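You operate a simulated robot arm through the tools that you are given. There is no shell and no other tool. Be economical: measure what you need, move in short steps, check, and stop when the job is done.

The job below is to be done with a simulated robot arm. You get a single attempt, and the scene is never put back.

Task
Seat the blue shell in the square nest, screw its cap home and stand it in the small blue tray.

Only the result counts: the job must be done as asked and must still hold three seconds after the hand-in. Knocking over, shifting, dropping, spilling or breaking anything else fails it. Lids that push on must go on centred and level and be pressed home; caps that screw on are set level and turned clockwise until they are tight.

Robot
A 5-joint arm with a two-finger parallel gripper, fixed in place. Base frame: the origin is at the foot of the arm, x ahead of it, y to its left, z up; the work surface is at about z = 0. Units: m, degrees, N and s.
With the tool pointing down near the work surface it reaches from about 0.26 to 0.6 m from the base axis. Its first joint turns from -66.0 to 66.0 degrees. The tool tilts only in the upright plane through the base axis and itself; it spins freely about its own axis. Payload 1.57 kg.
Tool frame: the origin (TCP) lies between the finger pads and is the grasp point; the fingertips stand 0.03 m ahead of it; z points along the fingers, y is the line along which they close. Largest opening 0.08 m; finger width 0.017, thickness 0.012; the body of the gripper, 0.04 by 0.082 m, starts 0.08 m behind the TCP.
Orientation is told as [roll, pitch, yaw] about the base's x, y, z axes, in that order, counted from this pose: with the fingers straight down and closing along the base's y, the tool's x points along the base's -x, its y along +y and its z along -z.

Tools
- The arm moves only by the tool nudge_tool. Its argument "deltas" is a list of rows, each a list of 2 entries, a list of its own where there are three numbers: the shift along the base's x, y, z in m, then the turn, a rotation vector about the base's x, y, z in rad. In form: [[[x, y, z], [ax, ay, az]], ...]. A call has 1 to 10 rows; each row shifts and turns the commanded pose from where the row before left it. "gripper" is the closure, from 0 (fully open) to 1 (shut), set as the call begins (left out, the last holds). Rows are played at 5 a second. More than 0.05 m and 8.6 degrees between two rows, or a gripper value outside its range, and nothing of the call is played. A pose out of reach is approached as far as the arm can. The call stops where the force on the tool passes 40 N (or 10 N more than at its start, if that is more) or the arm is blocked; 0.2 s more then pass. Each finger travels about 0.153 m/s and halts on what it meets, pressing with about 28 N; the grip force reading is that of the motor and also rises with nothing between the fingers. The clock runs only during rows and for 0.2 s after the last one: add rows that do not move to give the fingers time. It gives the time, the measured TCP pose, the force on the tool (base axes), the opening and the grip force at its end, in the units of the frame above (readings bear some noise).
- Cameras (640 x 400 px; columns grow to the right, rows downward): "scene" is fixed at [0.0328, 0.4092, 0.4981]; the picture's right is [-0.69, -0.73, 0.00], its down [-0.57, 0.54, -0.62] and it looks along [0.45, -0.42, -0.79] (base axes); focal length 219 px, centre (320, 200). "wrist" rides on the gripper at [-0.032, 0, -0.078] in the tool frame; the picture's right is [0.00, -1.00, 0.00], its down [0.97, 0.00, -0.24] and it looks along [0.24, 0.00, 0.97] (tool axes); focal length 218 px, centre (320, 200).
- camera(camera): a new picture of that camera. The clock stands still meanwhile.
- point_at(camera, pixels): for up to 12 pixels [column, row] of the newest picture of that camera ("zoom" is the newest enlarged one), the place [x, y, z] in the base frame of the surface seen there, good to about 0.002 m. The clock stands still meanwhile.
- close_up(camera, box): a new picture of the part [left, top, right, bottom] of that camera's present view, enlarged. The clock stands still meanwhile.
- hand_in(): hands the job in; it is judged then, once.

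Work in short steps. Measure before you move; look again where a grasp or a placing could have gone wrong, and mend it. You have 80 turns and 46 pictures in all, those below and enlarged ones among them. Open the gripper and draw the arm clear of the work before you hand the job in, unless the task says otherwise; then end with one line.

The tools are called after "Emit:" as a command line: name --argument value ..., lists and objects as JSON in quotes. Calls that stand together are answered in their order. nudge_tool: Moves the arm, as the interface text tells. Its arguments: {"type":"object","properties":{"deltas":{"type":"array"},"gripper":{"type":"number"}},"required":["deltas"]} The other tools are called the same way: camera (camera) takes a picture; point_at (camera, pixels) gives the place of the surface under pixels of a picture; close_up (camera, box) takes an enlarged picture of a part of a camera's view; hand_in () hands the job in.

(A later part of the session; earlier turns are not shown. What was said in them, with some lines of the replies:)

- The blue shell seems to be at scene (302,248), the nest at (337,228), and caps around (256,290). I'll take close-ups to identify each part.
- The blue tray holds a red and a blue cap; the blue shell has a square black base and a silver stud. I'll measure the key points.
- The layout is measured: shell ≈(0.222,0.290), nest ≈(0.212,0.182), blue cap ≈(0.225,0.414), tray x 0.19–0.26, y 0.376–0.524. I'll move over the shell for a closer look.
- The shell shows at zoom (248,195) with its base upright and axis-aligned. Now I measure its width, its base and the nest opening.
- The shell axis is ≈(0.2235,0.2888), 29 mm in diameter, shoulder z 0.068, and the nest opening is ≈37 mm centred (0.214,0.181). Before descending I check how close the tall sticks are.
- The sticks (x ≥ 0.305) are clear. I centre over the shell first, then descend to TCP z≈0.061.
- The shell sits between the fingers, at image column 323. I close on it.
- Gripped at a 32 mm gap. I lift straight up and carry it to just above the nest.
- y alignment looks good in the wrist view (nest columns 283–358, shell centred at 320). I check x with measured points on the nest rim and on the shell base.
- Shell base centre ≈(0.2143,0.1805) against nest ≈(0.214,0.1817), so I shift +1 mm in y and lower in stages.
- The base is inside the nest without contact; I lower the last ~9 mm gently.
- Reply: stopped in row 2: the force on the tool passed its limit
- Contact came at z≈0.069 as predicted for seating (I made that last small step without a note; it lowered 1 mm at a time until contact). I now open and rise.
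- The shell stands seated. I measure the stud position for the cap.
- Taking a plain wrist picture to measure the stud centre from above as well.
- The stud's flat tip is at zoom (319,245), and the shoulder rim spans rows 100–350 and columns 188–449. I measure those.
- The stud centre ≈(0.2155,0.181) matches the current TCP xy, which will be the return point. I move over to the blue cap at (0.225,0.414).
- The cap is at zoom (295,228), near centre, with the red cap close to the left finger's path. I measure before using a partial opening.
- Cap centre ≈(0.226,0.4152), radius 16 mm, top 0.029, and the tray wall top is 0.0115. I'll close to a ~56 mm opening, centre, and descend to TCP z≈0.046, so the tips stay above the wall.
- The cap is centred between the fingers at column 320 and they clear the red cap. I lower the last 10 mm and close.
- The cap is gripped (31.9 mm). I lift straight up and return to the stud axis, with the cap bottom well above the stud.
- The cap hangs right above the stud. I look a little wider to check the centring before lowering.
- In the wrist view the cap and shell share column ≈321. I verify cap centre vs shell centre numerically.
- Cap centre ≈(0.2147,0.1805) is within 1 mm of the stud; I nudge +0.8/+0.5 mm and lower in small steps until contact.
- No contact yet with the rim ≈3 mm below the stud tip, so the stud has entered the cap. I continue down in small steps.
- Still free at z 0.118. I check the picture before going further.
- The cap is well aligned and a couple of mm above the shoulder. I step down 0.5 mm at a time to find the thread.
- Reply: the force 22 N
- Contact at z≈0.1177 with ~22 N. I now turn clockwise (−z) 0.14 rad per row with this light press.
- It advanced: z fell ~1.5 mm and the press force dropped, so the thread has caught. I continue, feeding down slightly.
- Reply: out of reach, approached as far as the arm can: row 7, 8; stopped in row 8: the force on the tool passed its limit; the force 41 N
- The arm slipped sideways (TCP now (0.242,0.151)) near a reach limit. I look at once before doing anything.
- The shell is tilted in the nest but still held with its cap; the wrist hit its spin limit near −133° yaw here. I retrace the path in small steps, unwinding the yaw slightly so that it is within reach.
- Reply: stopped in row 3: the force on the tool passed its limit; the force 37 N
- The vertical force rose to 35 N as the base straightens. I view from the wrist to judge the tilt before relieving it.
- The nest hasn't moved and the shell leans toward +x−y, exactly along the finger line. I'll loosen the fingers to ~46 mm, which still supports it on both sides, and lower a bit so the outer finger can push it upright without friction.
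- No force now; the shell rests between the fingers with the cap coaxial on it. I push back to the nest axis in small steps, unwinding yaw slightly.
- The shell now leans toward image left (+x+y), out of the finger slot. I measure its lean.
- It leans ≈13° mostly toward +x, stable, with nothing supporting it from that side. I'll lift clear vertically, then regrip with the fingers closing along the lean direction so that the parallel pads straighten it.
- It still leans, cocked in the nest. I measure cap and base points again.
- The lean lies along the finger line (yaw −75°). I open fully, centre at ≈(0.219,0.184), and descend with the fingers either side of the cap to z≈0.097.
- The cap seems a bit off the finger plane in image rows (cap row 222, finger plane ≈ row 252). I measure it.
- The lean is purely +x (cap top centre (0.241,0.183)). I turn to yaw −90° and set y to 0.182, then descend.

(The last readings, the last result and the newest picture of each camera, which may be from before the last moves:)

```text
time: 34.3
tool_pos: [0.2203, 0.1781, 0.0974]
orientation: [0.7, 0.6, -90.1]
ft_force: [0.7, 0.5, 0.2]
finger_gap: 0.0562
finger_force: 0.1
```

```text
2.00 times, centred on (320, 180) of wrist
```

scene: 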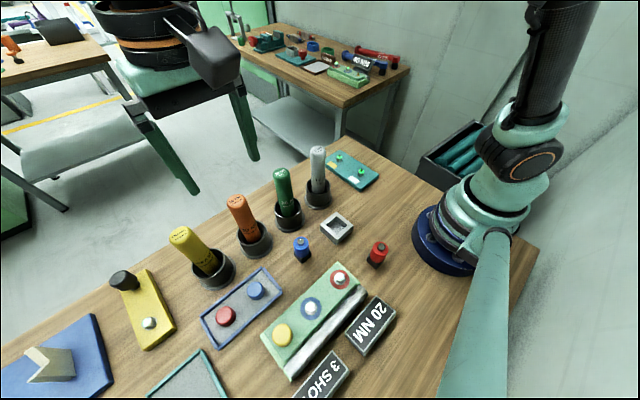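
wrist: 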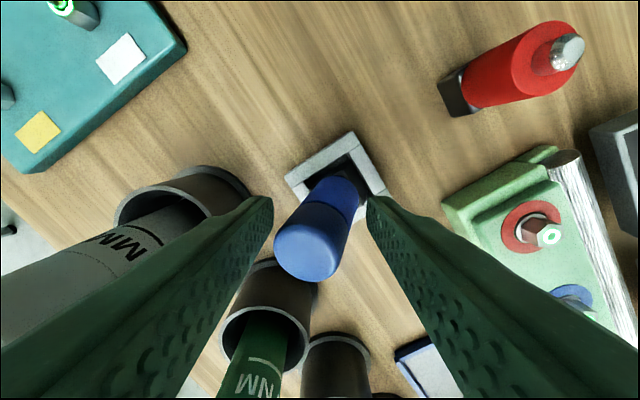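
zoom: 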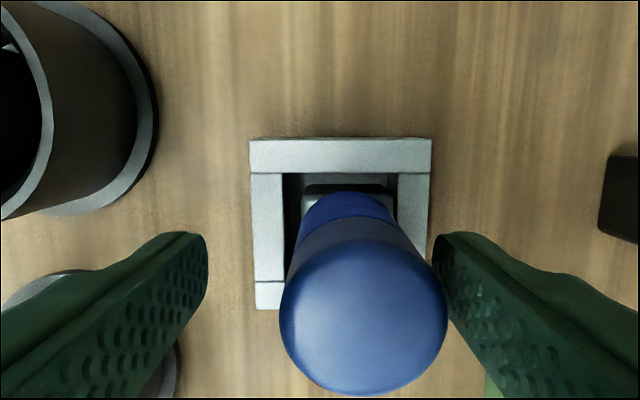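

The outer finger has stood the shell up; the cap is now centred near column 363, touching the −x finger. I shift y +2.5 mm and close to grip it squarely.

Emit:
nudge_tool --deltas '[[[-0.002, 0.0027, 0], [0, 0, 0]], [[0, 0, 0], [0, 0, 0]]]'

Emit:
nudge_tool --deltas '[[[0, 0, 0], [0, 0, 0]], [[0, 0, 0], [0, 0, 0]]]' --gripper 0.55

Emit:
nudge_tool --deltas '[[[0, 0, 0], [0, 0, 0]], [[0, 0, 0], [0, 0, 0]]]' --gripper 1

Emit:
close_up --camera "scene" --box '[272, 160, 400, 240]'

Emit:
close_up --camera "wrist" --box '[160, 80, 480, 280]'

```text
time: 34.9
tool_pos: [0.2198, 0.1817, 0.0962]
orientation: [0.7, 0.7, -90.1]
ft_force: [0.1, -0.1, 0.7]
finger_gap: 0.056
finger_force: 0.1
```

```text
time: 35.5
tool_pos: [0.219, 0.1818, 0.0974]
orientation: [0.6, 0.6, -90.0]
ft_force: [-0.9, 0.2, 0.2]
finger_gap: 0.0374
finger_force: 28.1
```

```text
time: 36.1
tool_pos: [0.2191, 0.182, 0.0962]
orientation: [0.7, 0.6, -90.1]
ft_force: [0.4, 0.0, 0.9]
finger_gap: 0.0372
finger_force: 28.2
```

```text
5.00 times, centred on (336, 200) of scene
```

zoom: 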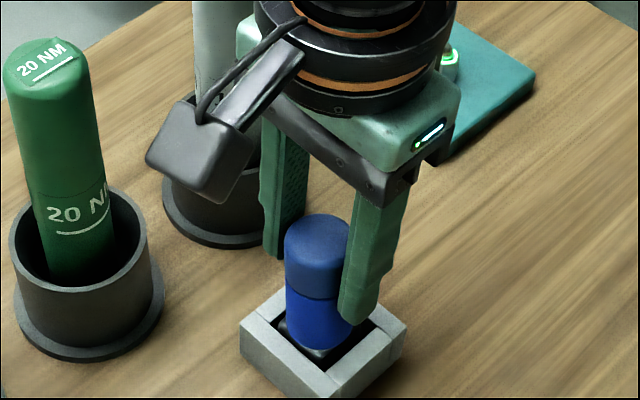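

```text
2.00 times, centred on (320, 180) of wrist
```

zoom: 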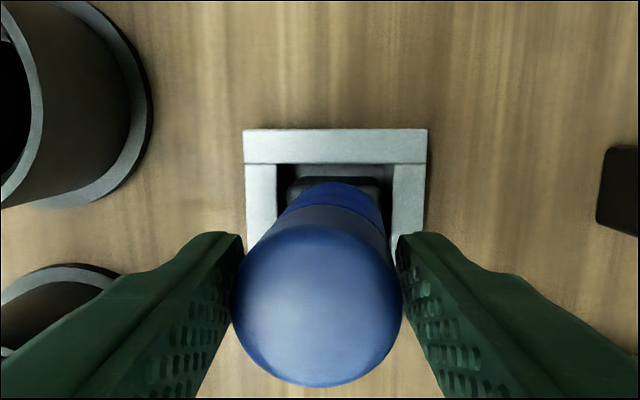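

The gap of 37 mm shows a residual tilt, as the base is pinned in the nest ~4 mm off the TCP. I shift −x in small steps and watch the gap close.

Emit:
nudge_tool --deltas '[[[-0.0015, 0, 0], [0, 0, 0]], [[-0.0015, 0, 0], [0, 0, 0]], [[-0.001, 0, 0], [0, 0, 0]], [[0, 0, 0], [0, 0, 0]]]'

```text
time: 37.1
tool_pos: [0.2132, 0.1815, 0.0976]
orientation: [0.8, 0.6, -90.1]
ft_force: [-0.7, -0.5, -1.1]
finger_gap: 0.0363
finger_force: 28.3
```

The gap is still 36 mm with little force. I look closer at whether the cap is coaxial with the shell.

Emit:
close_up --camera "scene" --box '[304, 190, 368, 230]'

```text
10.00 times, centred on (336, 210) of scene
```

zoom: 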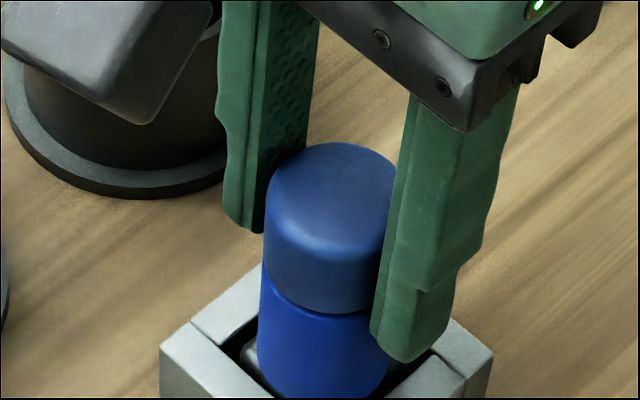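

The cap is coaxial with the shell and close to it. I lift the gripped assembly ~35 mm so that it aligns freely in the pads, then re-inspect.

Emit:
nudge_tool --deltas '[[[0, 0, 0.005], [0, 0, 0]], [[0, 0, 0.01], [0, 0, 0]], [[0, 0, 0.01], [0, 0, 0]], [[0, 0, 0.015], [0, 0, 0]], [[0, 0, 0], [0, 0, 0]]]'

Emit:
close_up --camera "scene" --box '[288, 170, 384, 230]'

Emit:
camera --camera "wrist"

```text
time: 38.3
tool_pos: [0.2125, 0.1807, 0.1368]
orientation: [0.8, 0.6, -90.1]
ft_force: [0.8, 0.2, -0.9]
finger_gap: 0.0362
finger_force: 28.3
```

```text
6.67 times, centred on (336, 200) of scene
```

zoom: 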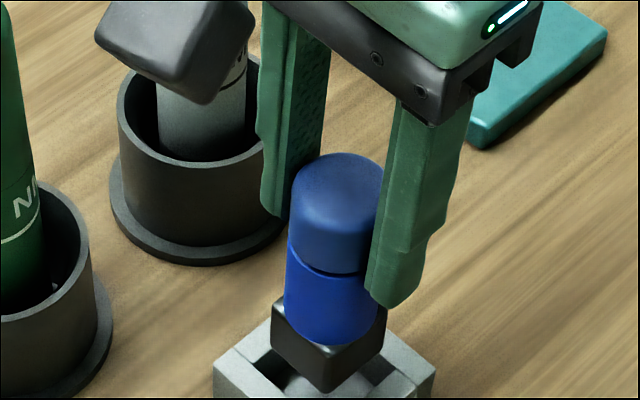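

```text
10 pictures are left
```

wrist: 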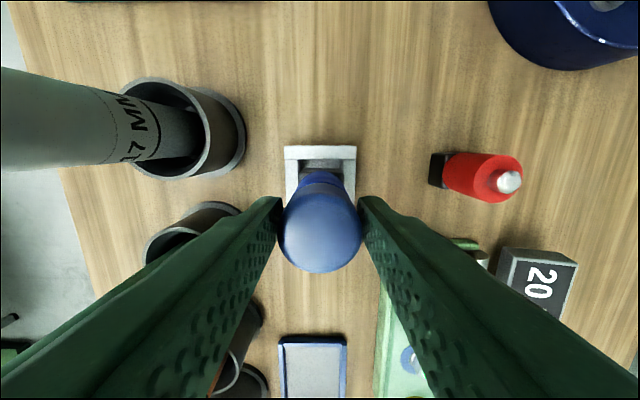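

The assembly is held clear of the nest. I measure points on cap and base to compute the tilt.

Emit:
point_at --camera "zoom" --pixels '[[337, 165], [300, 180], [337, 190], [337, 215], [330, 240], [330, 260], [325, 290], [325, 325], [272, 305], [325, 352], [322, 388], [384, 325]]'

Emit:
point_at --camera "wrist" --pixels '[[321, 232], [284, 230], [359, 230], [321, 198], [321, 268], [303, 182], [343, 182], [322, 174], [322, 168], [305, 172], [340, 172], [321, 163]]'

```text
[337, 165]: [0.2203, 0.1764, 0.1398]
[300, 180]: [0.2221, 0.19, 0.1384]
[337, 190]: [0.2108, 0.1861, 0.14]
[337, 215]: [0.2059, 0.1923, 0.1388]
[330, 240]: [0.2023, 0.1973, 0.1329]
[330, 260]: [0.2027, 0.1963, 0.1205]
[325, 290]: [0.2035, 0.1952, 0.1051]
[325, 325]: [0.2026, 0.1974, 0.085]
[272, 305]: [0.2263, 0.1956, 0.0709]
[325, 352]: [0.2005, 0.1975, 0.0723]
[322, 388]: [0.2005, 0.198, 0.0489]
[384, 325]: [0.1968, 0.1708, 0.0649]
```

```text
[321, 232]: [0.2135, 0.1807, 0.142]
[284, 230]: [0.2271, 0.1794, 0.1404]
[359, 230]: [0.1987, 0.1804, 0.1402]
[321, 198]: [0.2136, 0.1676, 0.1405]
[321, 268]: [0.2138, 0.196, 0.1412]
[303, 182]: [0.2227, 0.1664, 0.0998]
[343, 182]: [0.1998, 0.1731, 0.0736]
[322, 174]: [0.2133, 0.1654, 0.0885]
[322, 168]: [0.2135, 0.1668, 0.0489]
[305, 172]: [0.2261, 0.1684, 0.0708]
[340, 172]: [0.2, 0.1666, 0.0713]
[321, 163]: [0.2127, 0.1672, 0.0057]
```

The assembly is upright in the grip (front edge vertical, cap top level at 0.140); base centre ≈(0.2118,0.183), turned ~5°. I shift +2.5 mm x, −1 mm y, turn back ~5°, and lower it into the nest.

Emit:
nudge_tool --deltas '[[[0.0025, -0.001, 0], [0, 0, 0.07]], [[0, 0, -0.01], [0, 0, 0]], [[0, 0, -0.01], [0, 0, 0]], [[0, 0, -0.006], [0, 0, 0]], [[0, 0, -0.006], [0, 0, 0]], [[0, 0, -0.004], [0, 0, 0]], [[0, 0, 0], [0, 0, 0]]]'

```text
time: 39.9
tool_pos: [0.2157, 0.1811, 0.102]
orientation: [0.7, 0.5, -86.2]
ft_force: [-0.5, -0.4, -1.4]
finger_gap: 0.0362
finger_force: 28.4
```

It slid into the nest without contact. I lower the rest slowly until it touches the floor.

Emit:
nudge_tool --deltas '[[[0, 0, -0.003], [0, 0, 0]], [[0, 0, -0.002], [0, 0, 0]], [[0, 0, -0.0015], [0, 0, 0]], [[0, 0, -0.001], [0, 0, 0]], [[0, 0, -0.001], [0, 0, 0]], [[0, 0, -0.001], [0, 0, 0]], [[0, 0, -0.001], [0, 0, 0]], [[0, 0, 0], [0, 0, 0]]]'

```text
time: 41.7
tool_pos: [0.2152, 0.1792, 0.0915]
orientation: [0.7, 0.5, -86.1]
ft_force: [2.4, -1.0, 9.7]
finger_gap: 0.0325
finger_force: 28.2
```

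Seated: contact at z 0.0915 and the gap snapped to 32.5 mm, so it's square in the nest. I release, rise clear, and wind the wrist back the other way for a long clockwise stroke.

Emit:
nudge_tool --deltas '[[[0, 0, 0], [0, 0, 0]], [[0, 0, 0], [0, 0, 0]], [[0, 0, 0.03], [0, 0, 0]], [[0, 0, 0.04], [0, 0, 0]], [[0, 0, 0], [0, 0, 0.14]], [[0, 0, 0], [0, 0, 0.14]], [[0, 0, 0], [0, 0, 0.14]], [[0, 0, 0], [0, 0, 0.14]], [[0, 0, 0], [0, 0, 0.14]], [[0, 0, 0], [0, 0, 0.14]]]' --gripper 0

Emit:
nudge_tool --deltas '[[[0, 0, 0], [0, 0, 0.14]], [[0, 0, 0], [0, 0, 0.14]], [[0, 0, 0], [0, 0, 0.14]], [[0, 0, 0], [0, 0, 0.14]], [[0, 0, 0], [0, 0, 0.1]], [[0, 0, 0], [0, 0, 0]]]'

Emit:
close_up --camera "wrist" --box '[240, 120, 400, 220]'

```text
time: 43.9
tool_pos: [0.216, 0.1798, 0.1607]
orientation: [-0.1, 0.0, -37.9]
ft_force: [-0.4, 0.4, 0.2]
finger_gap: 0.0799
finger_force: 0.0
```

```text
time: 45.3
tool_pos: [0.2155, 0.1813, 0.1597]
orientation: [-0.6, 0.6, -0.1]
ft_force: [-0.3, 0.1, -0.3]
finger_gap: 0.0798
finger_force: 0.1
```

```text
4.00 times, centred on (320, 170) of wrist
```

zoom: 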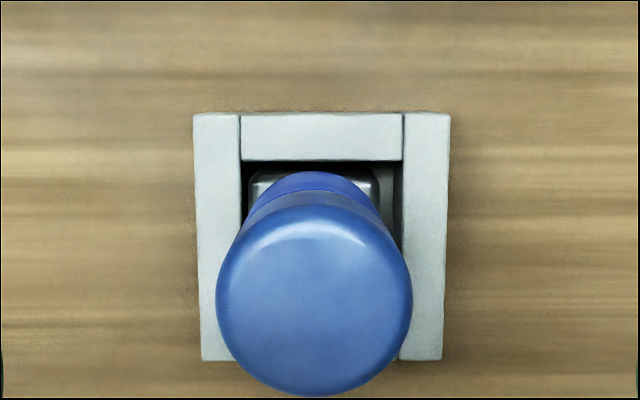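

The shell stands upright and seated with its cap on top. I measure the cap centre and height.

Emit:
point_at --camera "zoom" --pixels '[[314, 298], [222, 298], [406, 298], [314, 210], [314, 388], [250, 250], [380, 250], [314, 198], [314, 182], [260, 180], [370, 180]]'

```text
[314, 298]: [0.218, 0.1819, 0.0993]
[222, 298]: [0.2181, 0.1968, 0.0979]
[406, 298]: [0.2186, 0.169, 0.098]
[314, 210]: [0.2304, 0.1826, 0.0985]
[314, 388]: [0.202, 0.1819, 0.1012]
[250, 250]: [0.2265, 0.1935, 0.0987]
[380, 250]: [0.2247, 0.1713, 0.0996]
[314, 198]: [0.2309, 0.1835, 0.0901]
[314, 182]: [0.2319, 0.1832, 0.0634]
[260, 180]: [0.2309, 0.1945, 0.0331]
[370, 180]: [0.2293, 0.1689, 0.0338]
```

Cap centre ≈(0.2165,0.183), top level at 0.099. I correct the small tool tilt (−0.6°, 0.6°), shift +1 mm y, and wind to yaw ≈ +105°.

Emit:
nudge_tool --deltas '[[[0.0005, 0.001, 0], [0.0105, -0.0105, 0]], [[0, 0, 0], [0, 0, 0.14]], [[0, 0, 0], [0, 0, 0.14]], [[0, 0, 0], [0, 0, 0.14]], [[0, 0, 0], [0, 0, 0.14]], [[0, 0, 0], [0, 0, 0.14]], [[0, 0, 0], [0, 0, 0.14]], [[0, 0, 0], [0, 0, 0.14]], [[0, 0, 0], [0, 0, 0.14]], [[0, 0, 0], [0, 0, 0.14]]]'

Emit:
nudge_tool --deltas '[[[0, 0, 0], [0, 0, 0.14]], [[0, 0, 0], [0, 0, 0.14]], [[0, 0, 0], [0, 0, 0.14]], [[0, 0, 0], [0, 0, 0.14]], [[0, 0, 0], [0, 0, 0]]]'

```text
time: 47.5
tool_pos: [0.2175, 0.182, 0.1612]
orientation: [0.5, 0.9, 72.3]
ft_force: [-0.6, 0.2, -0.2]
finger_gap: 0.0801
finger_force: 0.1
```

```text
time: 48.7
tool_pos: [0.2173, 0.1826, 0.1601]
orientation: [1.0, 0.5, 104.2]
ft_force: [-0.4, 0.0, 0.3]
finger_gap: 0.0799
finger_force: 0.0
```

The tilt error rotates with yaw; working it through, the commanded tilt now is ≈(−0.80°, 0.72°), so I cancel it with (+0.014, −0.0126) rad and descend to z≈0.108 around the cap.

Emit:
nudge_tool --deltas '[[[0, 0, 0], [0.014, -0.0126, 0]], [[0, 0, -0.02], [0, 0, 0]], [[0, 0, -0.02], [0, 0, 0]], [[0, 0, -0.012], [0, 0, 0]], [[0, 0, 0], [0, 0, 0]]]'

Emit:
close_up --camera "wrist" --box '[160, 120, 480, 320]'

```text
time: 49.9
tool_pos: [0.2175, 0.1843, 0.1088]
orientation: [0.0, 0.1, 104.0]
ft_force: [-0.9, -0.3, 0.5]
finger_gap: 0.08
finger_force: 0.1
```

```text
2.00 times, centred on (320, 220) of wrist
```

zoom: 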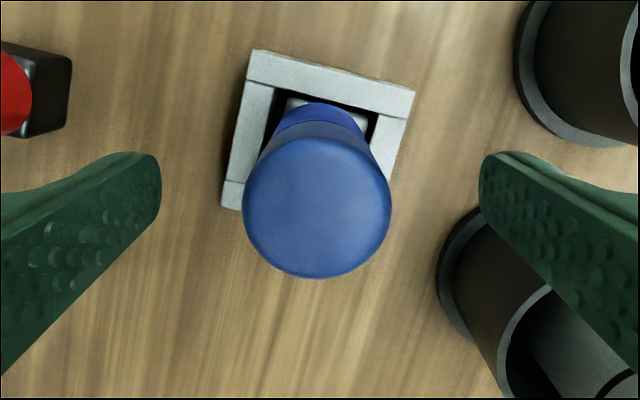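

Tilt is now zero and the cap is centred (318,224 vs expected 320,223). I close on the cap only.

Emit:
nudge_tool --deltas '[[[0, 0, 0], [0, 0, 0]], [[0, 0, 0], [0, 0, 0]], [[0, 0, 0], [0, 0, 0]]]' --gripper 1

Emit:
nudge_tool --deltas '[[[0, 0, -0.0007], [0, 0, -0.1]], [[0, 0, -0.0007], [0, 0, -0.1]], [[0, 0, 0], [0, 0, -0.1]], [[0, 0, 0], [0, 0, -0.1]], [[0, 0, 0], [0, 0, -0.1]]]'

```text
time: 50.7
tool_pos: [0.2161, 0.185, 0.1088]
orientation: [0.0, 0.0, 104.2]
ft_force: [-0.8, 0.9, 0.2]
finger_gap: 0.0317
finger_force: 28.2
```

```text
time: 51.9
tool_pos: [0.2185, 0.1846, 0.1077]
orientation: [-0.1, -0.1, 75.3]
ft_force: [2.8, -2.9, 19.2]
finger_gap: 0.0317
finger_force: 28.2
```

Turning freely with a ~19 N press. I continue clockwise, watching lateral force and yaw lag for tightness.

Emit:
nudge_tool --deltas '[[[0, 0, 0], [0, 0, -0.12]], [[0, 0, 0], [0, 0, -0.12]], [[0, 0, 0], [0, 0, -0.12]], [[0, 0, 0], [0, 0, -0.12]], [[0, 0, 0], [0, 0, -0.12]], [[0, 0, 0], [0, 0, -0.12]], [[0, 0, 0], [0, 0, -0.12]]]'

```text
time: 53.5
tool_pos: [0.2175, 0.1805, 0.1076]
orientation: [0.0, 0.1, 27.0]
ft_force: [4.2, -3.4, 16.2]
finger_gap: 0.032
finger_force: 28.0
```

Emit:
nudge_tool --deltas '[[[0, 0, 0], [0, 0, -0.12]], [[0, 0, 0], [0, 0, -0.12]], [[0, 0, 0], [0, 0, -0.12]], [[0, 0, 0], [0, 0, -0.12]], [[0, 0, 0], [0, 0, -0.12]], [[0, 0, 0], [0, 0, -0.12]], [[0, 0, 0], [0, 0, -0.12]]]'

Emit:
close_up --camera "scene" --box '[288, 180, 384, 240]'

```text
time: 55.1
tool_pos: [0.2176, 0.1812, 0.1061]
orientation: [0.0, 0.0, -20.9]
ft_force: [1.5, -5.7, -0.6]
finger_gap: 0.0319
finger_force: 28.5
```

```text
6.67 times, centred on (336, 210) of scene
```

zoom: 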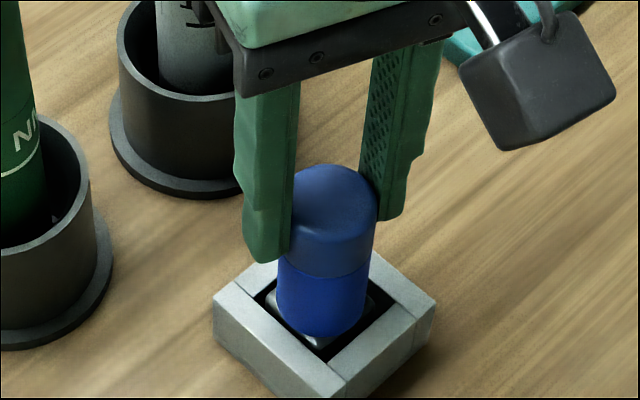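

The press force fell to zero and z dropped ~1.5 mm: the thread is pulling in, upright and flush. I continue with a slight downward feed.

Emit:
nudge_tool --deltas '[[[0, 0, -0.0005], [0, 0, -0.12]], [[0, 0, -0.0003], [0, 0, -0.12]], [[0, 0, -0.0002], [0, 0, -0.12]], [[0, 0, -0.0002], [0, 0, -0.12]], [[0, 0, -0.0002], [0, 0, -0.12]], [[0, 0, -0.0002], [0, 0, -0.12]]]'

Emit:
nudge_tool --deltas '[[[0, 0, -0.0002], [0, 0, -0.12]], [[0, 0, -0.0002], [0, 0, -0.12]], [[0, 0, -0.0002], [0, 0, -0.12]], [[0, 0, -0.0002], [0, 0, -0.12]], [[0, 0, 0], [0, 0, -0.12]], [[0, 0, 0], [0, 0, 0]]]'

```text
time: 56.5
tool_pos: [0.2165, 0.1813, 0.1049]
orientation: [-0.3, -0.1, -62.2]
ft_force: [-7.1, -12.9, 6.6]
finger_gap: 0.0357
finger_force: 27.9
```

```text
time: 57.9
tool_pos: [0.2188, 0.1823, 0.1043]
orientation: [0.0, 0.0, -96.6]
ft_force: [-12.2, 5.0, 0.8]
finger_gap: 0.0325
finger_force: 27.5
```

Lateral forces of ~12 N and a gap blip suggest the cap is tightening and the base is bearing on the nest walls. I release, rise, and check before another stroke.

Emit:
nudge_tool --deltas '[[[0, 0, 0], [0, 0, 0]], [[0, 0, 0], [0, 0, 0]], [[0, 0, 0.03], [0, 0, 0]], [[0, 0, 0.025], [0, 0, 0]], [[0, 0, 0], [0, 0, 0.14]], [[0, 0, 0], [0, 0, 0.14]], [[0, 0, 0], [0, 0, 0.14]], [[0, 0, 0], [0, 0, 0.14]], [[0, 0, 0], [0, 0, 0.14]], [[0, 0, 0], [0, 0, 0.14]]]' --gripper 0

Emit:
nudge_tool --deltas '[[[0, 0, 0], [0, 0, 0.14]], [[0, 0, 0], [0, 0, 0.14]], [[0, 0, 0], [0, 0, 0.14]], [[0, 0, 0], [0, 0, 0.14]], [[0, 0, 0], [0, 0, 0.14]], [[0, 0, 0], [0, 0, 0.14]], [[0, 0, 0], [0, 0, 0]]]'

Emit:
close_up --camera "wrist" --box '[240, 120, 400, 220]'

```text
time: 60.1
tool_pos: [0.2164, 0.1807, 0.1603]
orientation: [0.0, 0.1, -48.4]
ft_force: [-0.4, 0.4, -0.1]
finger_gap: 0.08
finger_force: 0.1
```

```text
time: 61.7
tool_pos: [0.2175, 0.1812, 0.1598]
orientation: [0.0, 0.0, -0.1]
ft_force: [-0.3, 0.4, 0.3]
finger_gap: 0.08
finger_force: 0.1
```

```text
4.00 times, centred on (320, 170) of wrist
```

zoom: 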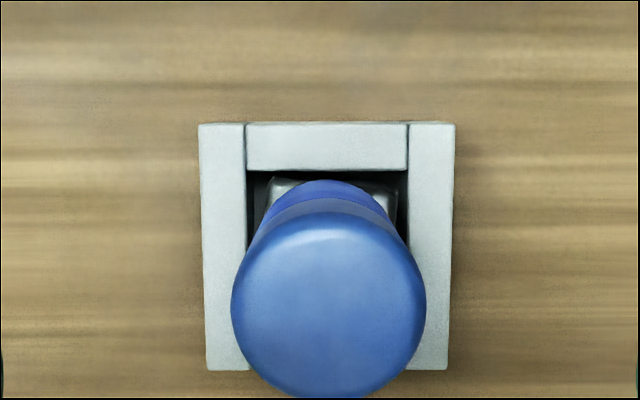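

Still upright; the base is turned a few degrees in the nest. I measure the cap height to see how much it advanced.

Emit:
point_at --camera "zoom" --pixels '[[329, 300], [300, 290], [360, 290], [329, 270], [329, 330], [236, 305], [422, 305], [329, 222], [329, 392], [202, 130], [452, 130], [329, 206]]'

```text
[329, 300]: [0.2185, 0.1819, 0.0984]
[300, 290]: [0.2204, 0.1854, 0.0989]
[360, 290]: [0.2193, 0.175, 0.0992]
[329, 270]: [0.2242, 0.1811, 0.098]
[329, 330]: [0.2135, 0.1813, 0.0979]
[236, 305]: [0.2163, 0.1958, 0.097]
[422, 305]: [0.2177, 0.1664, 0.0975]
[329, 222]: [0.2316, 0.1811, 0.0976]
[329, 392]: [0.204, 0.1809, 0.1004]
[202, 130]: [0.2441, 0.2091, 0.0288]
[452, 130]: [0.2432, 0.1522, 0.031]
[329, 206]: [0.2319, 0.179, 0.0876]
```

Cap top is 0.098, about 1 mm lower than before. I do another stroke: wind to about +100°, regrip the cap and turn clockwise again.

Emit:
nudge_tool --deltas '[[[0, -0.001, 0], [0, 0, 0.14]], [[0, 0, 0], [0, 0, 0.14]], [[0, 0, 0], [0, 0, 0.14]], [[0, 0, 0], [0, 0, 0.14]], [[0, 0, 0], [0, 0, 0.14]], [[0, 0, 0], [0, 0, 0.14]], [[0, 0, 0], [0, 0, 0.14]], [[0, 0, 0], [0, 0, 0.14]], [[0, 0, 0], [0, 0, 0.14]], [[0, 0, 0], [0, 0, 0.14]]]'

Emit:
nudge_tool --deltas '[[[0, 0, 0], [0, 0, 0.14]], [[0, 0, 0], [0, 0, 0.14]], [[0, 0, 0], [0, 0, 0.1]], [[0, 0, -0.02], [0, 0, 0]], [[0, 0, -0.02], [0, 0, 0]], [[0, 0, -0.01], [0, 0, 0]], [[0, 0, -0.002], [0, 0, 0]], [[0, 0, 0], [0, 0, 0]]]'

Emit:
nudge_tool --deltas '[[[0, 0, 0], [0, 0, 0]], [[0, 0, 0], [0, 0, 0]], [[0, 0, 0], [0, 0, 0]]]' --gripper 1

```text
time: 63.9
tool_pos: [0.2175, 0.1827, 0.1596]
orientation: [0.0, -0.1, 80.1]
ft_force: [-0.1, 0.3, 0.2]
finger_gap: 0.08
finger_force: 0.1
```

```text
time: 65.7
tool_pos: [0.2176, 0.1817, 0.1073]
orientation: [0.1, 0.0, 101.7]
ft_force: [0.2, -0.1, -0.4]
finger_gap: 0.0802
finger_force: 0.1
```

```text
time: 66.5
tool_pos: [0.2176, 0.1824, 0.108]
orientation: [0.0, 0.0, 101.6]
ft_force: [-2.2, -1.3, -0.4]
finger_gap: 0.0355
finger_force: 28.1
```

The gap reads 35.5 mm, so the cap isn't quite square between the pads. I press down lightly, as that squared it before.

Emit:
nudge_tool --deltas '[[[0, 0, -0.001], [0, 0, 0]], [[0, 0, -0.0005], [0, 0, 0]], [[0, 0, 0], [0, 0, -0.05]], [[0, 0, 0], [0, 0, -0.05]], [[0, 0, 0], [0, 0, 0]]]'

Emit:
close_up --camera "scene" --box '[304, 190, 368, 230]'

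```text
time: 67.7
tool_pos: [0.2176, 0.1814, 0.105]
orientation: [0.0, -0.1, 95.9]
ft_force: [-3.7, -0.1, 1.0]
finger_gap: 0.0347
finger_force: 27.5
```

```text
10.00 times, centred on (336, 210) of scene
```

zoom: 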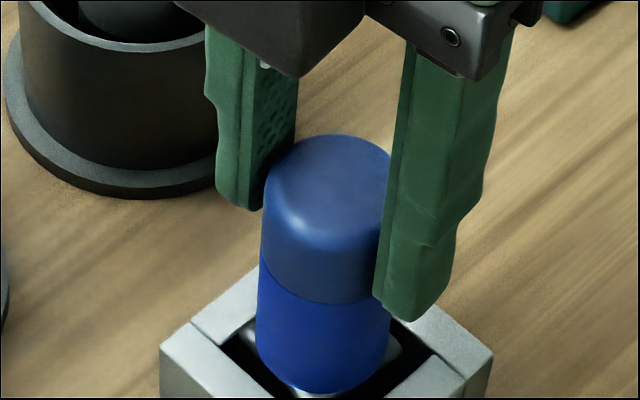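

The cap is flush with no visible gap and upright. I keep turning clockwise to bring it fully tight.

Emit:
nudge_tool --deltas '[[[0, 0, 0], [0, 0, -0.1]], [[0, 0, 0], [0, 0, -0.1]], [[0, 0, 0], [0, 0, -0.1]], [[0, 0, 0], [0, 0, -0.1]], [[0, 0, 0], [0, 0, -0.1]]]'

```text
time: 68.9
tool_pos: [0.2168, 0.1802, 0.105]
orientation: [0.2, 0.3, 67.2]
ft_force: [-17.5, -3.4, 8.2]
finger_gap: 0.033
finger_force: 28.1
```

Lateral force rises to 17 N while the gap returns to 33 mm. I continue in smaller bites.

Emit:
nudge_tool --deltas '[[[0, 0, 0], [0, 0, -0.1]], [[0, 0, 0], [0, 0, -0.1]], [[0, 0, 0], [0, 0, -0.1]], [[0, 0, 0], [0, 0, -0.1]], [[0, 0, 0], [0, 0, 0]]]'

```text
time: 70.1
tool_pos: [0.2188, 0.1803, 0.1064]
orientation: [0.0, -0.2, 44.2]
ft_force: [-11.1, 5.1, -2.1]
finger_gap: 0.0365
finger_force: 28.2
```

The gap fluctuates with lateral load, which fits a tight cap trying to turn the shell in the nest. I look.

Emit:
close_up --camera "scene" --box '[304, 190, 368, 230]'

```text
10.00 times, centred on (336, 210) of scene
```

zoom: 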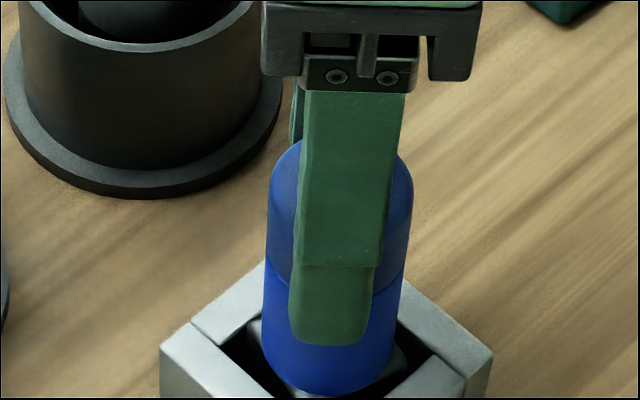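

The whole assembly tilts slightly as one, so the cap is turning the shell: it is tight or nearly so. I release to let it settle, regrip, and give a last turn with a firmer press to keep the base flat.

Emit:
nudge_tool --deltas '[[[0, 0, 0], [0, 0, 0]], [[0, 0, 0], [0, 0, 0]], [[0, 0, 0.003], [0, 0, 0]], [[0, 0, 0], [0, 0, 0]]]' --gripper 0.3

Emit:
nudge_tool --deltas '[[[0, 0, 0], [0, 0, 0]], [[0, 0, 0], [0, 0, 0]], [[0, 0, 0], [0, 0, 0]]]' --gripper 1

Emit:
nudge_tool --deltas '[[[0, 0, -0.001], [0, 0, 0]], [[0, 0, -0.001], [0, 0, 0]], [[0, 0, -0.0005], [0, 0, 0]], [[0, 0, 0], [0, 0, 0]]]'

```text
time: 71.1
tool_pos: [0.216, 0.1807, 0.1098]
orientation: [0.0, 0.0, 44.4]
ft_force: [0.0, -0.6, 0.5]
finger_gap: 0.056
finger_force: 0.0
```

```text
time: 71.9
tool_pos: [0.2176, 0.181, 0.1092]
orientation: [0.1, 0.0, 44.4]
ft_force: [-1.2, 1.5, 1.0]
finger_gap: 0.0366
finger_force: 27.7
```

```text
time: 72.9
tool_pos: [0.2166, 0.1812, 0.1061]
orientation: [0.0, 0.0, 44.5]
ft_force: [-6.8, 0.3, 21.3]
finger_gap: 0.0364
finger_force: 28.0
```

Press is 21 N. Now turn clockwise in small rows.

Emit:
nudge_tool --deltas '[[[0, 0, 0], [0, 0, -0.08]], [[0, 0, 0], [0, 0, -0.08]], [[0, 0, 0], [0, 0, -0.08]], [[0, 0, 0], [0, 0, -0.08]], [[0, 0, 0], [0, 0, -0.08]], [[0, 0, 0], [0, 0, 0]]]'

```text
time: 74.3
tool_pos: [0.2193, 0.1811, 0.106]
orientation: [0.2, -0.2, 21.3]
ft_force: [6.3, -3.6, 1.3]
finger_gap: 0.0321
finger_force: 27.8
```

The gap is back to 32.1 mm, so it's square. I add a little press and turn further.

Emit:
nudge_tool --deltas '[[[0, 0, -0.001], [0, 0, 0]], [[0, 0, -0.0005], [0, 0, -0.08]], [[0, 0, 0], [0, 0, -0.08]], [[0, 0, 0], [0, 0, -0.08]], [[0, 0, 0], [0, 0, -0.08]], [[0, 0, 0], [0, 0, -0.08]], [[0, 0, 0], [0, 0, 0]]]'

```text
time: 75.9
tool_pos: [0.2182, 0.1805, 0.1066]
orientation: [0.0, -0.1, -1.6]
ft_force: [20.0, -14.7, 3.0]
finger_gap: 0.0348
finger_force: 28.2
```

Lateral load jumps to 25 N with no further descent: the cap is tight. I release, rise and inspect.

Emit:
nudge_tool --deltas '[[[0, 0, 0], [0, 0, 0]], [[0, 0, 0], [0, 0, 0]], [[0, 0, 0.03], [0, 0, 0]], [[0, 0, 0.025], [0, 0, 0.02]], [[0, 0, 0], [0, 0, 0]]]' --gripper 0

Emit:
close_up --camera "scene" --box '[304, 190, 368, 230]'

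```text
time: 77.1
tool_pos: [0.2174, 0.1815, 0.1617]
orientation: [0.0, 0.0, -0.3]
ft_force: [-0.4, 0.2, -0.3]
finger_gap: 0.0799
finger_force: 0.1
```

```text
10.00 times, centred on (336, 210) of scene
```

zoom: 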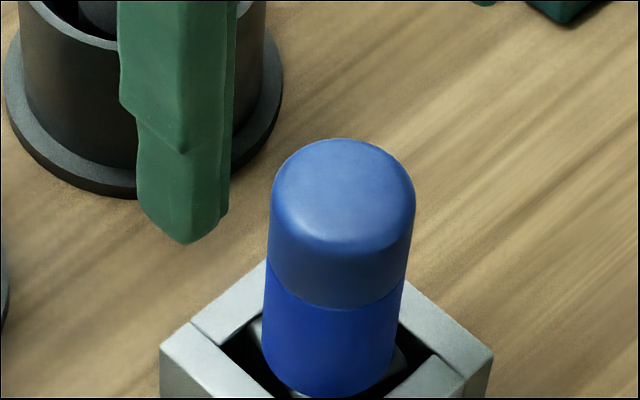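

The cap is flush on the shell; the assembly leans slightly to image right in the nest. I measure it for the pick-up.

Emit:
point_at --camera "zoom" --pixels '[[342, 195], [342, 145], [342, 235], [275, 195], [409, 195], [270, 270], [265, 330], [406, 270], [398, 340], [335, 310], [325, 380], [332, 345]]'

```text
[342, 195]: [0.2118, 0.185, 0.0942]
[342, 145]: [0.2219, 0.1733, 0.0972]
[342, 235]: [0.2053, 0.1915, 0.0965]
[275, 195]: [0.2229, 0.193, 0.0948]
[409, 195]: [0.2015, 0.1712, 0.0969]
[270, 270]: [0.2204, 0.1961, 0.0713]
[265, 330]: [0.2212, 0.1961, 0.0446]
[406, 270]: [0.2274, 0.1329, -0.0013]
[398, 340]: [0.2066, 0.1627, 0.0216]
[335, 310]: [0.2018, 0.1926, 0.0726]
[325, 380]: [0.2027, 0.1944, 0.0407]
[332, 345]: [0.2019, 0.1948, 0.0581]
```

Lean is only ~3–4°; body centre ≈(0.214,0.183). I descend at yaw 0 to z≈0.072 (tips above the nest rim) and grip the body.

Emit:
nudge_tool --deltas '[[[-0.003, 0.0012, 0], [0, 0, 0.005]], [[0, 0, -0.03], [0, 0, 0]], [[0, 0, -0.03], [0, 0, 0]], [[0, 0, -0.02], [0, 0, 0]], [[0, 0, -0.009], [0, 0, 0]], [[0, 0, 0], [0, 0, 0]]]'

Emit:
nudge_tool --deltas '[[[0, 0, 0], [0, 0, 0]], [[0, 0, 0], [0, 0, 0]], [[0, 0, 0], [0, 0, 0]]]' --gripper 1

```text
time: 78.5
tool_pos: [0.2152, 0.1841, 0.0697]
orientation: [-0.1, 0.0, 0.0]
ft_force: [-0.2, 0.0, 0.3]
finger_gap: 0.08
finger_force: 0.1
```

```text
time: 79.3
tool_pos: [0.2134, 0.1841, 0.069]
orientation: [-0.1, 0.1, 0.0]
ft_force: [1.7, -8.1, -0.2]
finger_gap: 0.0366
finger_force: 27.9
```

The gap is 36.6 mm with an 8 N y force, so it's gripped with tilt. I shift −2 mm in y and press down a little to square it before lifting.

Emit:
nudge_tool --deltas '[[[0, -0.001, 0], [0, 0, 0]], [[0, -0.001, -0.001], [0, 0, 0]], [[0, 0, -0.001], [0, 0, 0]], [[0, 0, 0], [0, 0, 0]]]'

```text
time: 80.3
tool_pos: [0.216, 0.1807, 0.0681]
orientation: [0.0, 0.1, -0.1]
ft_force: [-1.1, 0.8, -0.3]
finger_gap: 0.0361
finger_force: 28.0
```

Still 36 mm but no load. It will square up on the flat tray as it did before, so I lift it straight out and carry it to the tray side.

Emit:
nudge_tool --deltas '[[[0, 0, 0.01], [0, 0, 0]], [[0, 0, 0.02], [0, 0, 0]], [[0, 0, 0.03], [0, 0, 0]], [[0.001, 0.03, 0], [0, 0, 0]], [[0.002, 0.04, 0], [0, 0, 0]], [[0.002, 0.04, 0], [0, 0, 0]], [[0.002, 0.04, 0], [0, 0, 0]], [[0.002, 0.04, 0], [0, 0, 0]], [[0.002, 0.04, 0], [0, 0, 0]], [[0, 0, 0], [0, 0, 0]]]'

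Emit:
close_up --camera "scene" --box '[192, 220, 320, 300]'

```text
time: 82.5
tool_pos: [0.2227, 0.4094, 0.1285]
orientation: [0.0, 0.1, -0.1]
ft_force: [0.1, 0.5, -1.5]
finger_gap: 0.0363
finger_force: 27.9
```

```text
5.00 times, centred on (256, 260) of scene
```

zoom: 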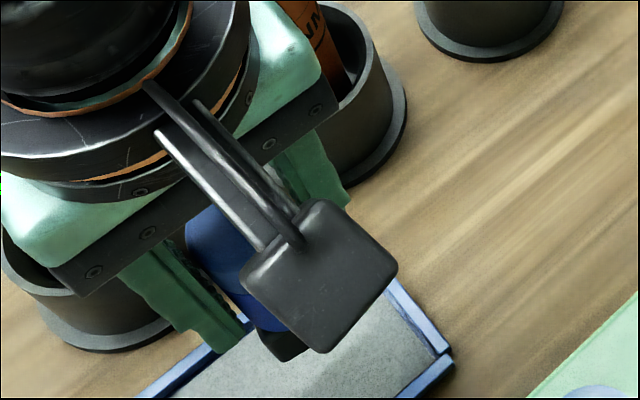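

The accessory box hides part of it; I measure the visible base points.

Emit:
point_at --camera "zoom" --pixels '[[285, 358], [283, 350], [260, 335], [300, 352], [275, 325], [230, 270], [210, 220], [250, 300], [195, 235], [245, 316], [430, 350], [330, 370]]'

```text
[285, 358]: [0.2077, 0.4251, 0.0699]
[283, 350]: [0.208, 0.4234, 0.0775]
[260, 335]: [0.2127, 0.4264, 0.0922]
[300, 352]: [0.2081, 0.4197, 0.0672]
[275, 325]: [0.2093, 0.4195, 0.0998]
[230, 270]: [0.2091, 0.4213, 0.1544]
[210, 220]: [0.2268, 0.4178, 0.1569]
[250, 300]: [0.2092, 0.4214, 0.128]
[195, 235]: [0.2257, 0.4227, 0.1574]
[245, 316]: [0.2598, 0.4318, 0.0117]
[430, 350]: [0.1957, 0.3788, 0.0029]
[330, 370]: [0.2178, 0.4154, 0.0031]
```

The body is vertical (front line constant in x,y), base bottom ≈0.067. I shift +3 mm x and +3 mm y to stand it where the blue cap was, and lower.

Emit:
nudge_tool --deltas '[[[0.003, 0.003, 0], [0, 0, 0]], [[0, 0, -0.02], [0, 0, 0]], [[0, 0, -0.02], [0, 0, 0]], [[0, 0, -0.01], [0, 0, 0]], [[0, 0, -0.005], [0, 0, 0]], [[0, 0, 0], [0, 0, 0]]]'

Emit:
nudge_tool --deltas '[[[0, 0, -0.002], [0, 0, 0]], [[0, 0, -0.001], [0, 0, 0]], [[0, 0, -0.001], [0, 0, 0]], [[0, 0, -0.001], [0, 0, 0]], [[0, 0, -0.001], [0, 0, 0]], [[0, 0, -0.001], [0, 0, 0]], [[0, 0, 0], [0, 0, 0]]]'

```text
time: 83.9
tool_pos: [0.2287, 0.4125, 0.0733]
orientation: [0.0, 0.0, -0.1]
ft_force: [-1.4, -0.5, -1.5]
finger_gap: 0.0361
finger_force: 28.3
```

```text
time: 85.5
tool_pos: [0.2295, 0.4123, 0.0676]
orientation: [0.0, 0.0, 0.0]
ft_force: [-0.3, -0.5, 0.4]
finger_gap: 0.0363
finger_force: 27.9
```

Almost touching (vertical force is starting to rise). I lower a bit more in 0.7 mm steps.

Emit:
nudge_tool --deltas '[[[0, 0, -0.0007], [0, 0, 0]], [[0, 0, -0.0007], [0, 0, 0]], [[0, 0, -0.0007], [0, 0, 0]], [[0, 0, 0], [0, 0, 0]]]'

```text
time: 86.5
tool_pos: [0.2294, 0.4139, 0.0674]
orientation: [0.1, -0.1, 0.0]
ft_force: [-3.8, -4.2, 19.9]
finger_gap: 0.0358
finger_force: 28.3
```

It is down with a 20 N press. I release in two stages so that it settles between the fingers.

Emit:
nudge_tool --deltas '[[[0, 0, 0.001], [0, 0, 0]], [[0, 0, 0], [0, 0, 0]]]' --gripper 0.5

Emit:
nudge_tool --deltas '[[[0, 0, 0], [0, 0, 0]], [[0, 0, 0], [0, 0, 0]], [[0, 0, 0], [0, 0, 0]]]' --gripper 0.35

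Emit:
nudge_tool --deltas '[[[0, 0, 0.02], [0, 0, 0]], [[0, 0, 0.03], [0, 0, 0]], [[0, 0, 0.035], [0, 0, 0]], [[0, 0, 0.035], [0, 0, 0]], [[0, 0, 0], [0, 0, 0]]]'

Emit:
close_up --camera "wrist" --box '[200, 90, 456, 250]'

```text
time: 87.1
tool_pos: [0.2302, 0.4135, 0.0656]
orientation: [0.1, 0.1, 0.0]
ft_force: [-0.2, 0.3, 0.0]
finger_gap: 0.04
finger_force: 0.1
```

```text
time: 87.9
tool_pos: [0.2307, 0.4137, 0.0665]
orientation: [-0.1, 0.0, 0.0]
ft_force: [0.4, 0.3, -0.1]
finger_gap: 0.0522
finger_force: 0.2
```

```text
time: 89.1
tool_pos: [0.2279, 0.4156, 0.1864]
orientation: [0.0, 0.0, -0.1]
ft_force: [0.2, 0.2, 0.0]
finger_gap: 0.0519
finger_force: 0.1
```

```text
2.50 times, centred on (328, 170) of wrist
```

zoom: 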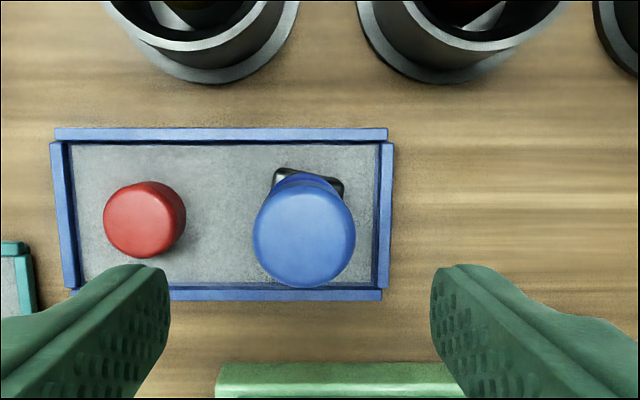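

The shell stands upright in the tray beside the red cap. I check the cap top for level and centring.

Emit:
point_at --camera "zoom" --pixels '[[304, 235], [280, 235], [330, 235], [304, 212], [304, 260], [257, 235], [351, 235], [304, 192], [304, 283], [304, 180], [278, 172], [340, 184]]'

```text
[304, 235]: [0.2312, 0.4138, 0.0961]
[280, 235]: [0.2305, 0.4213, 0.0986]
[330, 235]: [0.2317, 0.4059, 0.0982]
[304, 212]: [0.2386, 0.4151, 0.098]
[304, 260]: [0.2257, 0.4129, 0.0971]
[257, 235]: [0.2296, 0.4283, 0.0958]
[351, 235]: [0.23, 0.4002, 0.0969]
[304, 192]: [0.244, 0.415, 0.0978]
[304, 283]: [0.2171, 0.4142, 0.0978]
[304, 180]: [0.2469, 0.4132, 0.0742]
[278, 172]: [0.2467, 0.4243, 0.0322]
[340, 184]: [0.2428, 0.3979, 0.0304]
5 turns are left
```

The cap top is level (0.096–0.098 throughout) and the shell is upright in the tray. I open the gripper fully and draw the arm up and away.

Emit:
nudge_tool --deltas '[[[0, 0, 0.04], [0, 0, 0]], [[0, 0, 0.04], [0, 0, 0]], [[0.01, -0.03, 0.03], [0, 0, 0]], [[0.02, -0.03, 0], [0, 0, 0]], [[0, 0, 0], [0, 0, 0]]]' --gripper 0

Emit:
camera --camera "scene"

```text
time: 90.3
tool_pos: [0.2555, 0.3517, 0.2962]
orientation: [0.0, -0.1, 0.0]
ft_force: [-0.3, 0.1, -0.3]
finger_gap: 0.08
finger_force: 0.2
```

```text
0 pictures are left
4 turns are left
```

scene: 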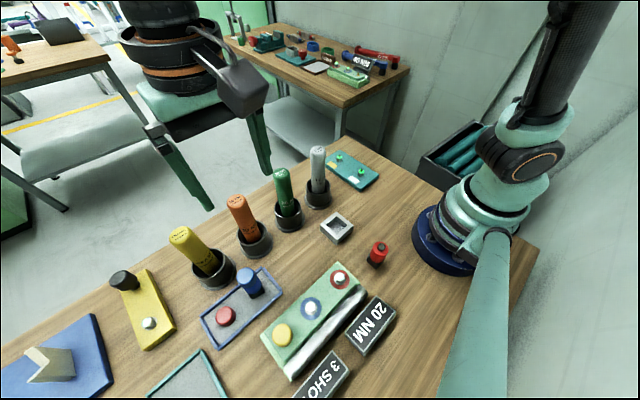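

The final picture shows the capped blue shell standing in the blue tray, with everything else where it was and the arm clear. I hand it in.

Emit:
hand_in

```text
The job is handed in.
```

I handed in the job with the blue shell standing upright in the small blue tray and its cap on level and flush. I judged the cap tight from rising side force and no further descent, not from a torque reading. During the first turn the wrist reached its spin limit and tipped the shell in the nest. I straightened and reseated it before finishing, and the last picture shows nothing else moved.
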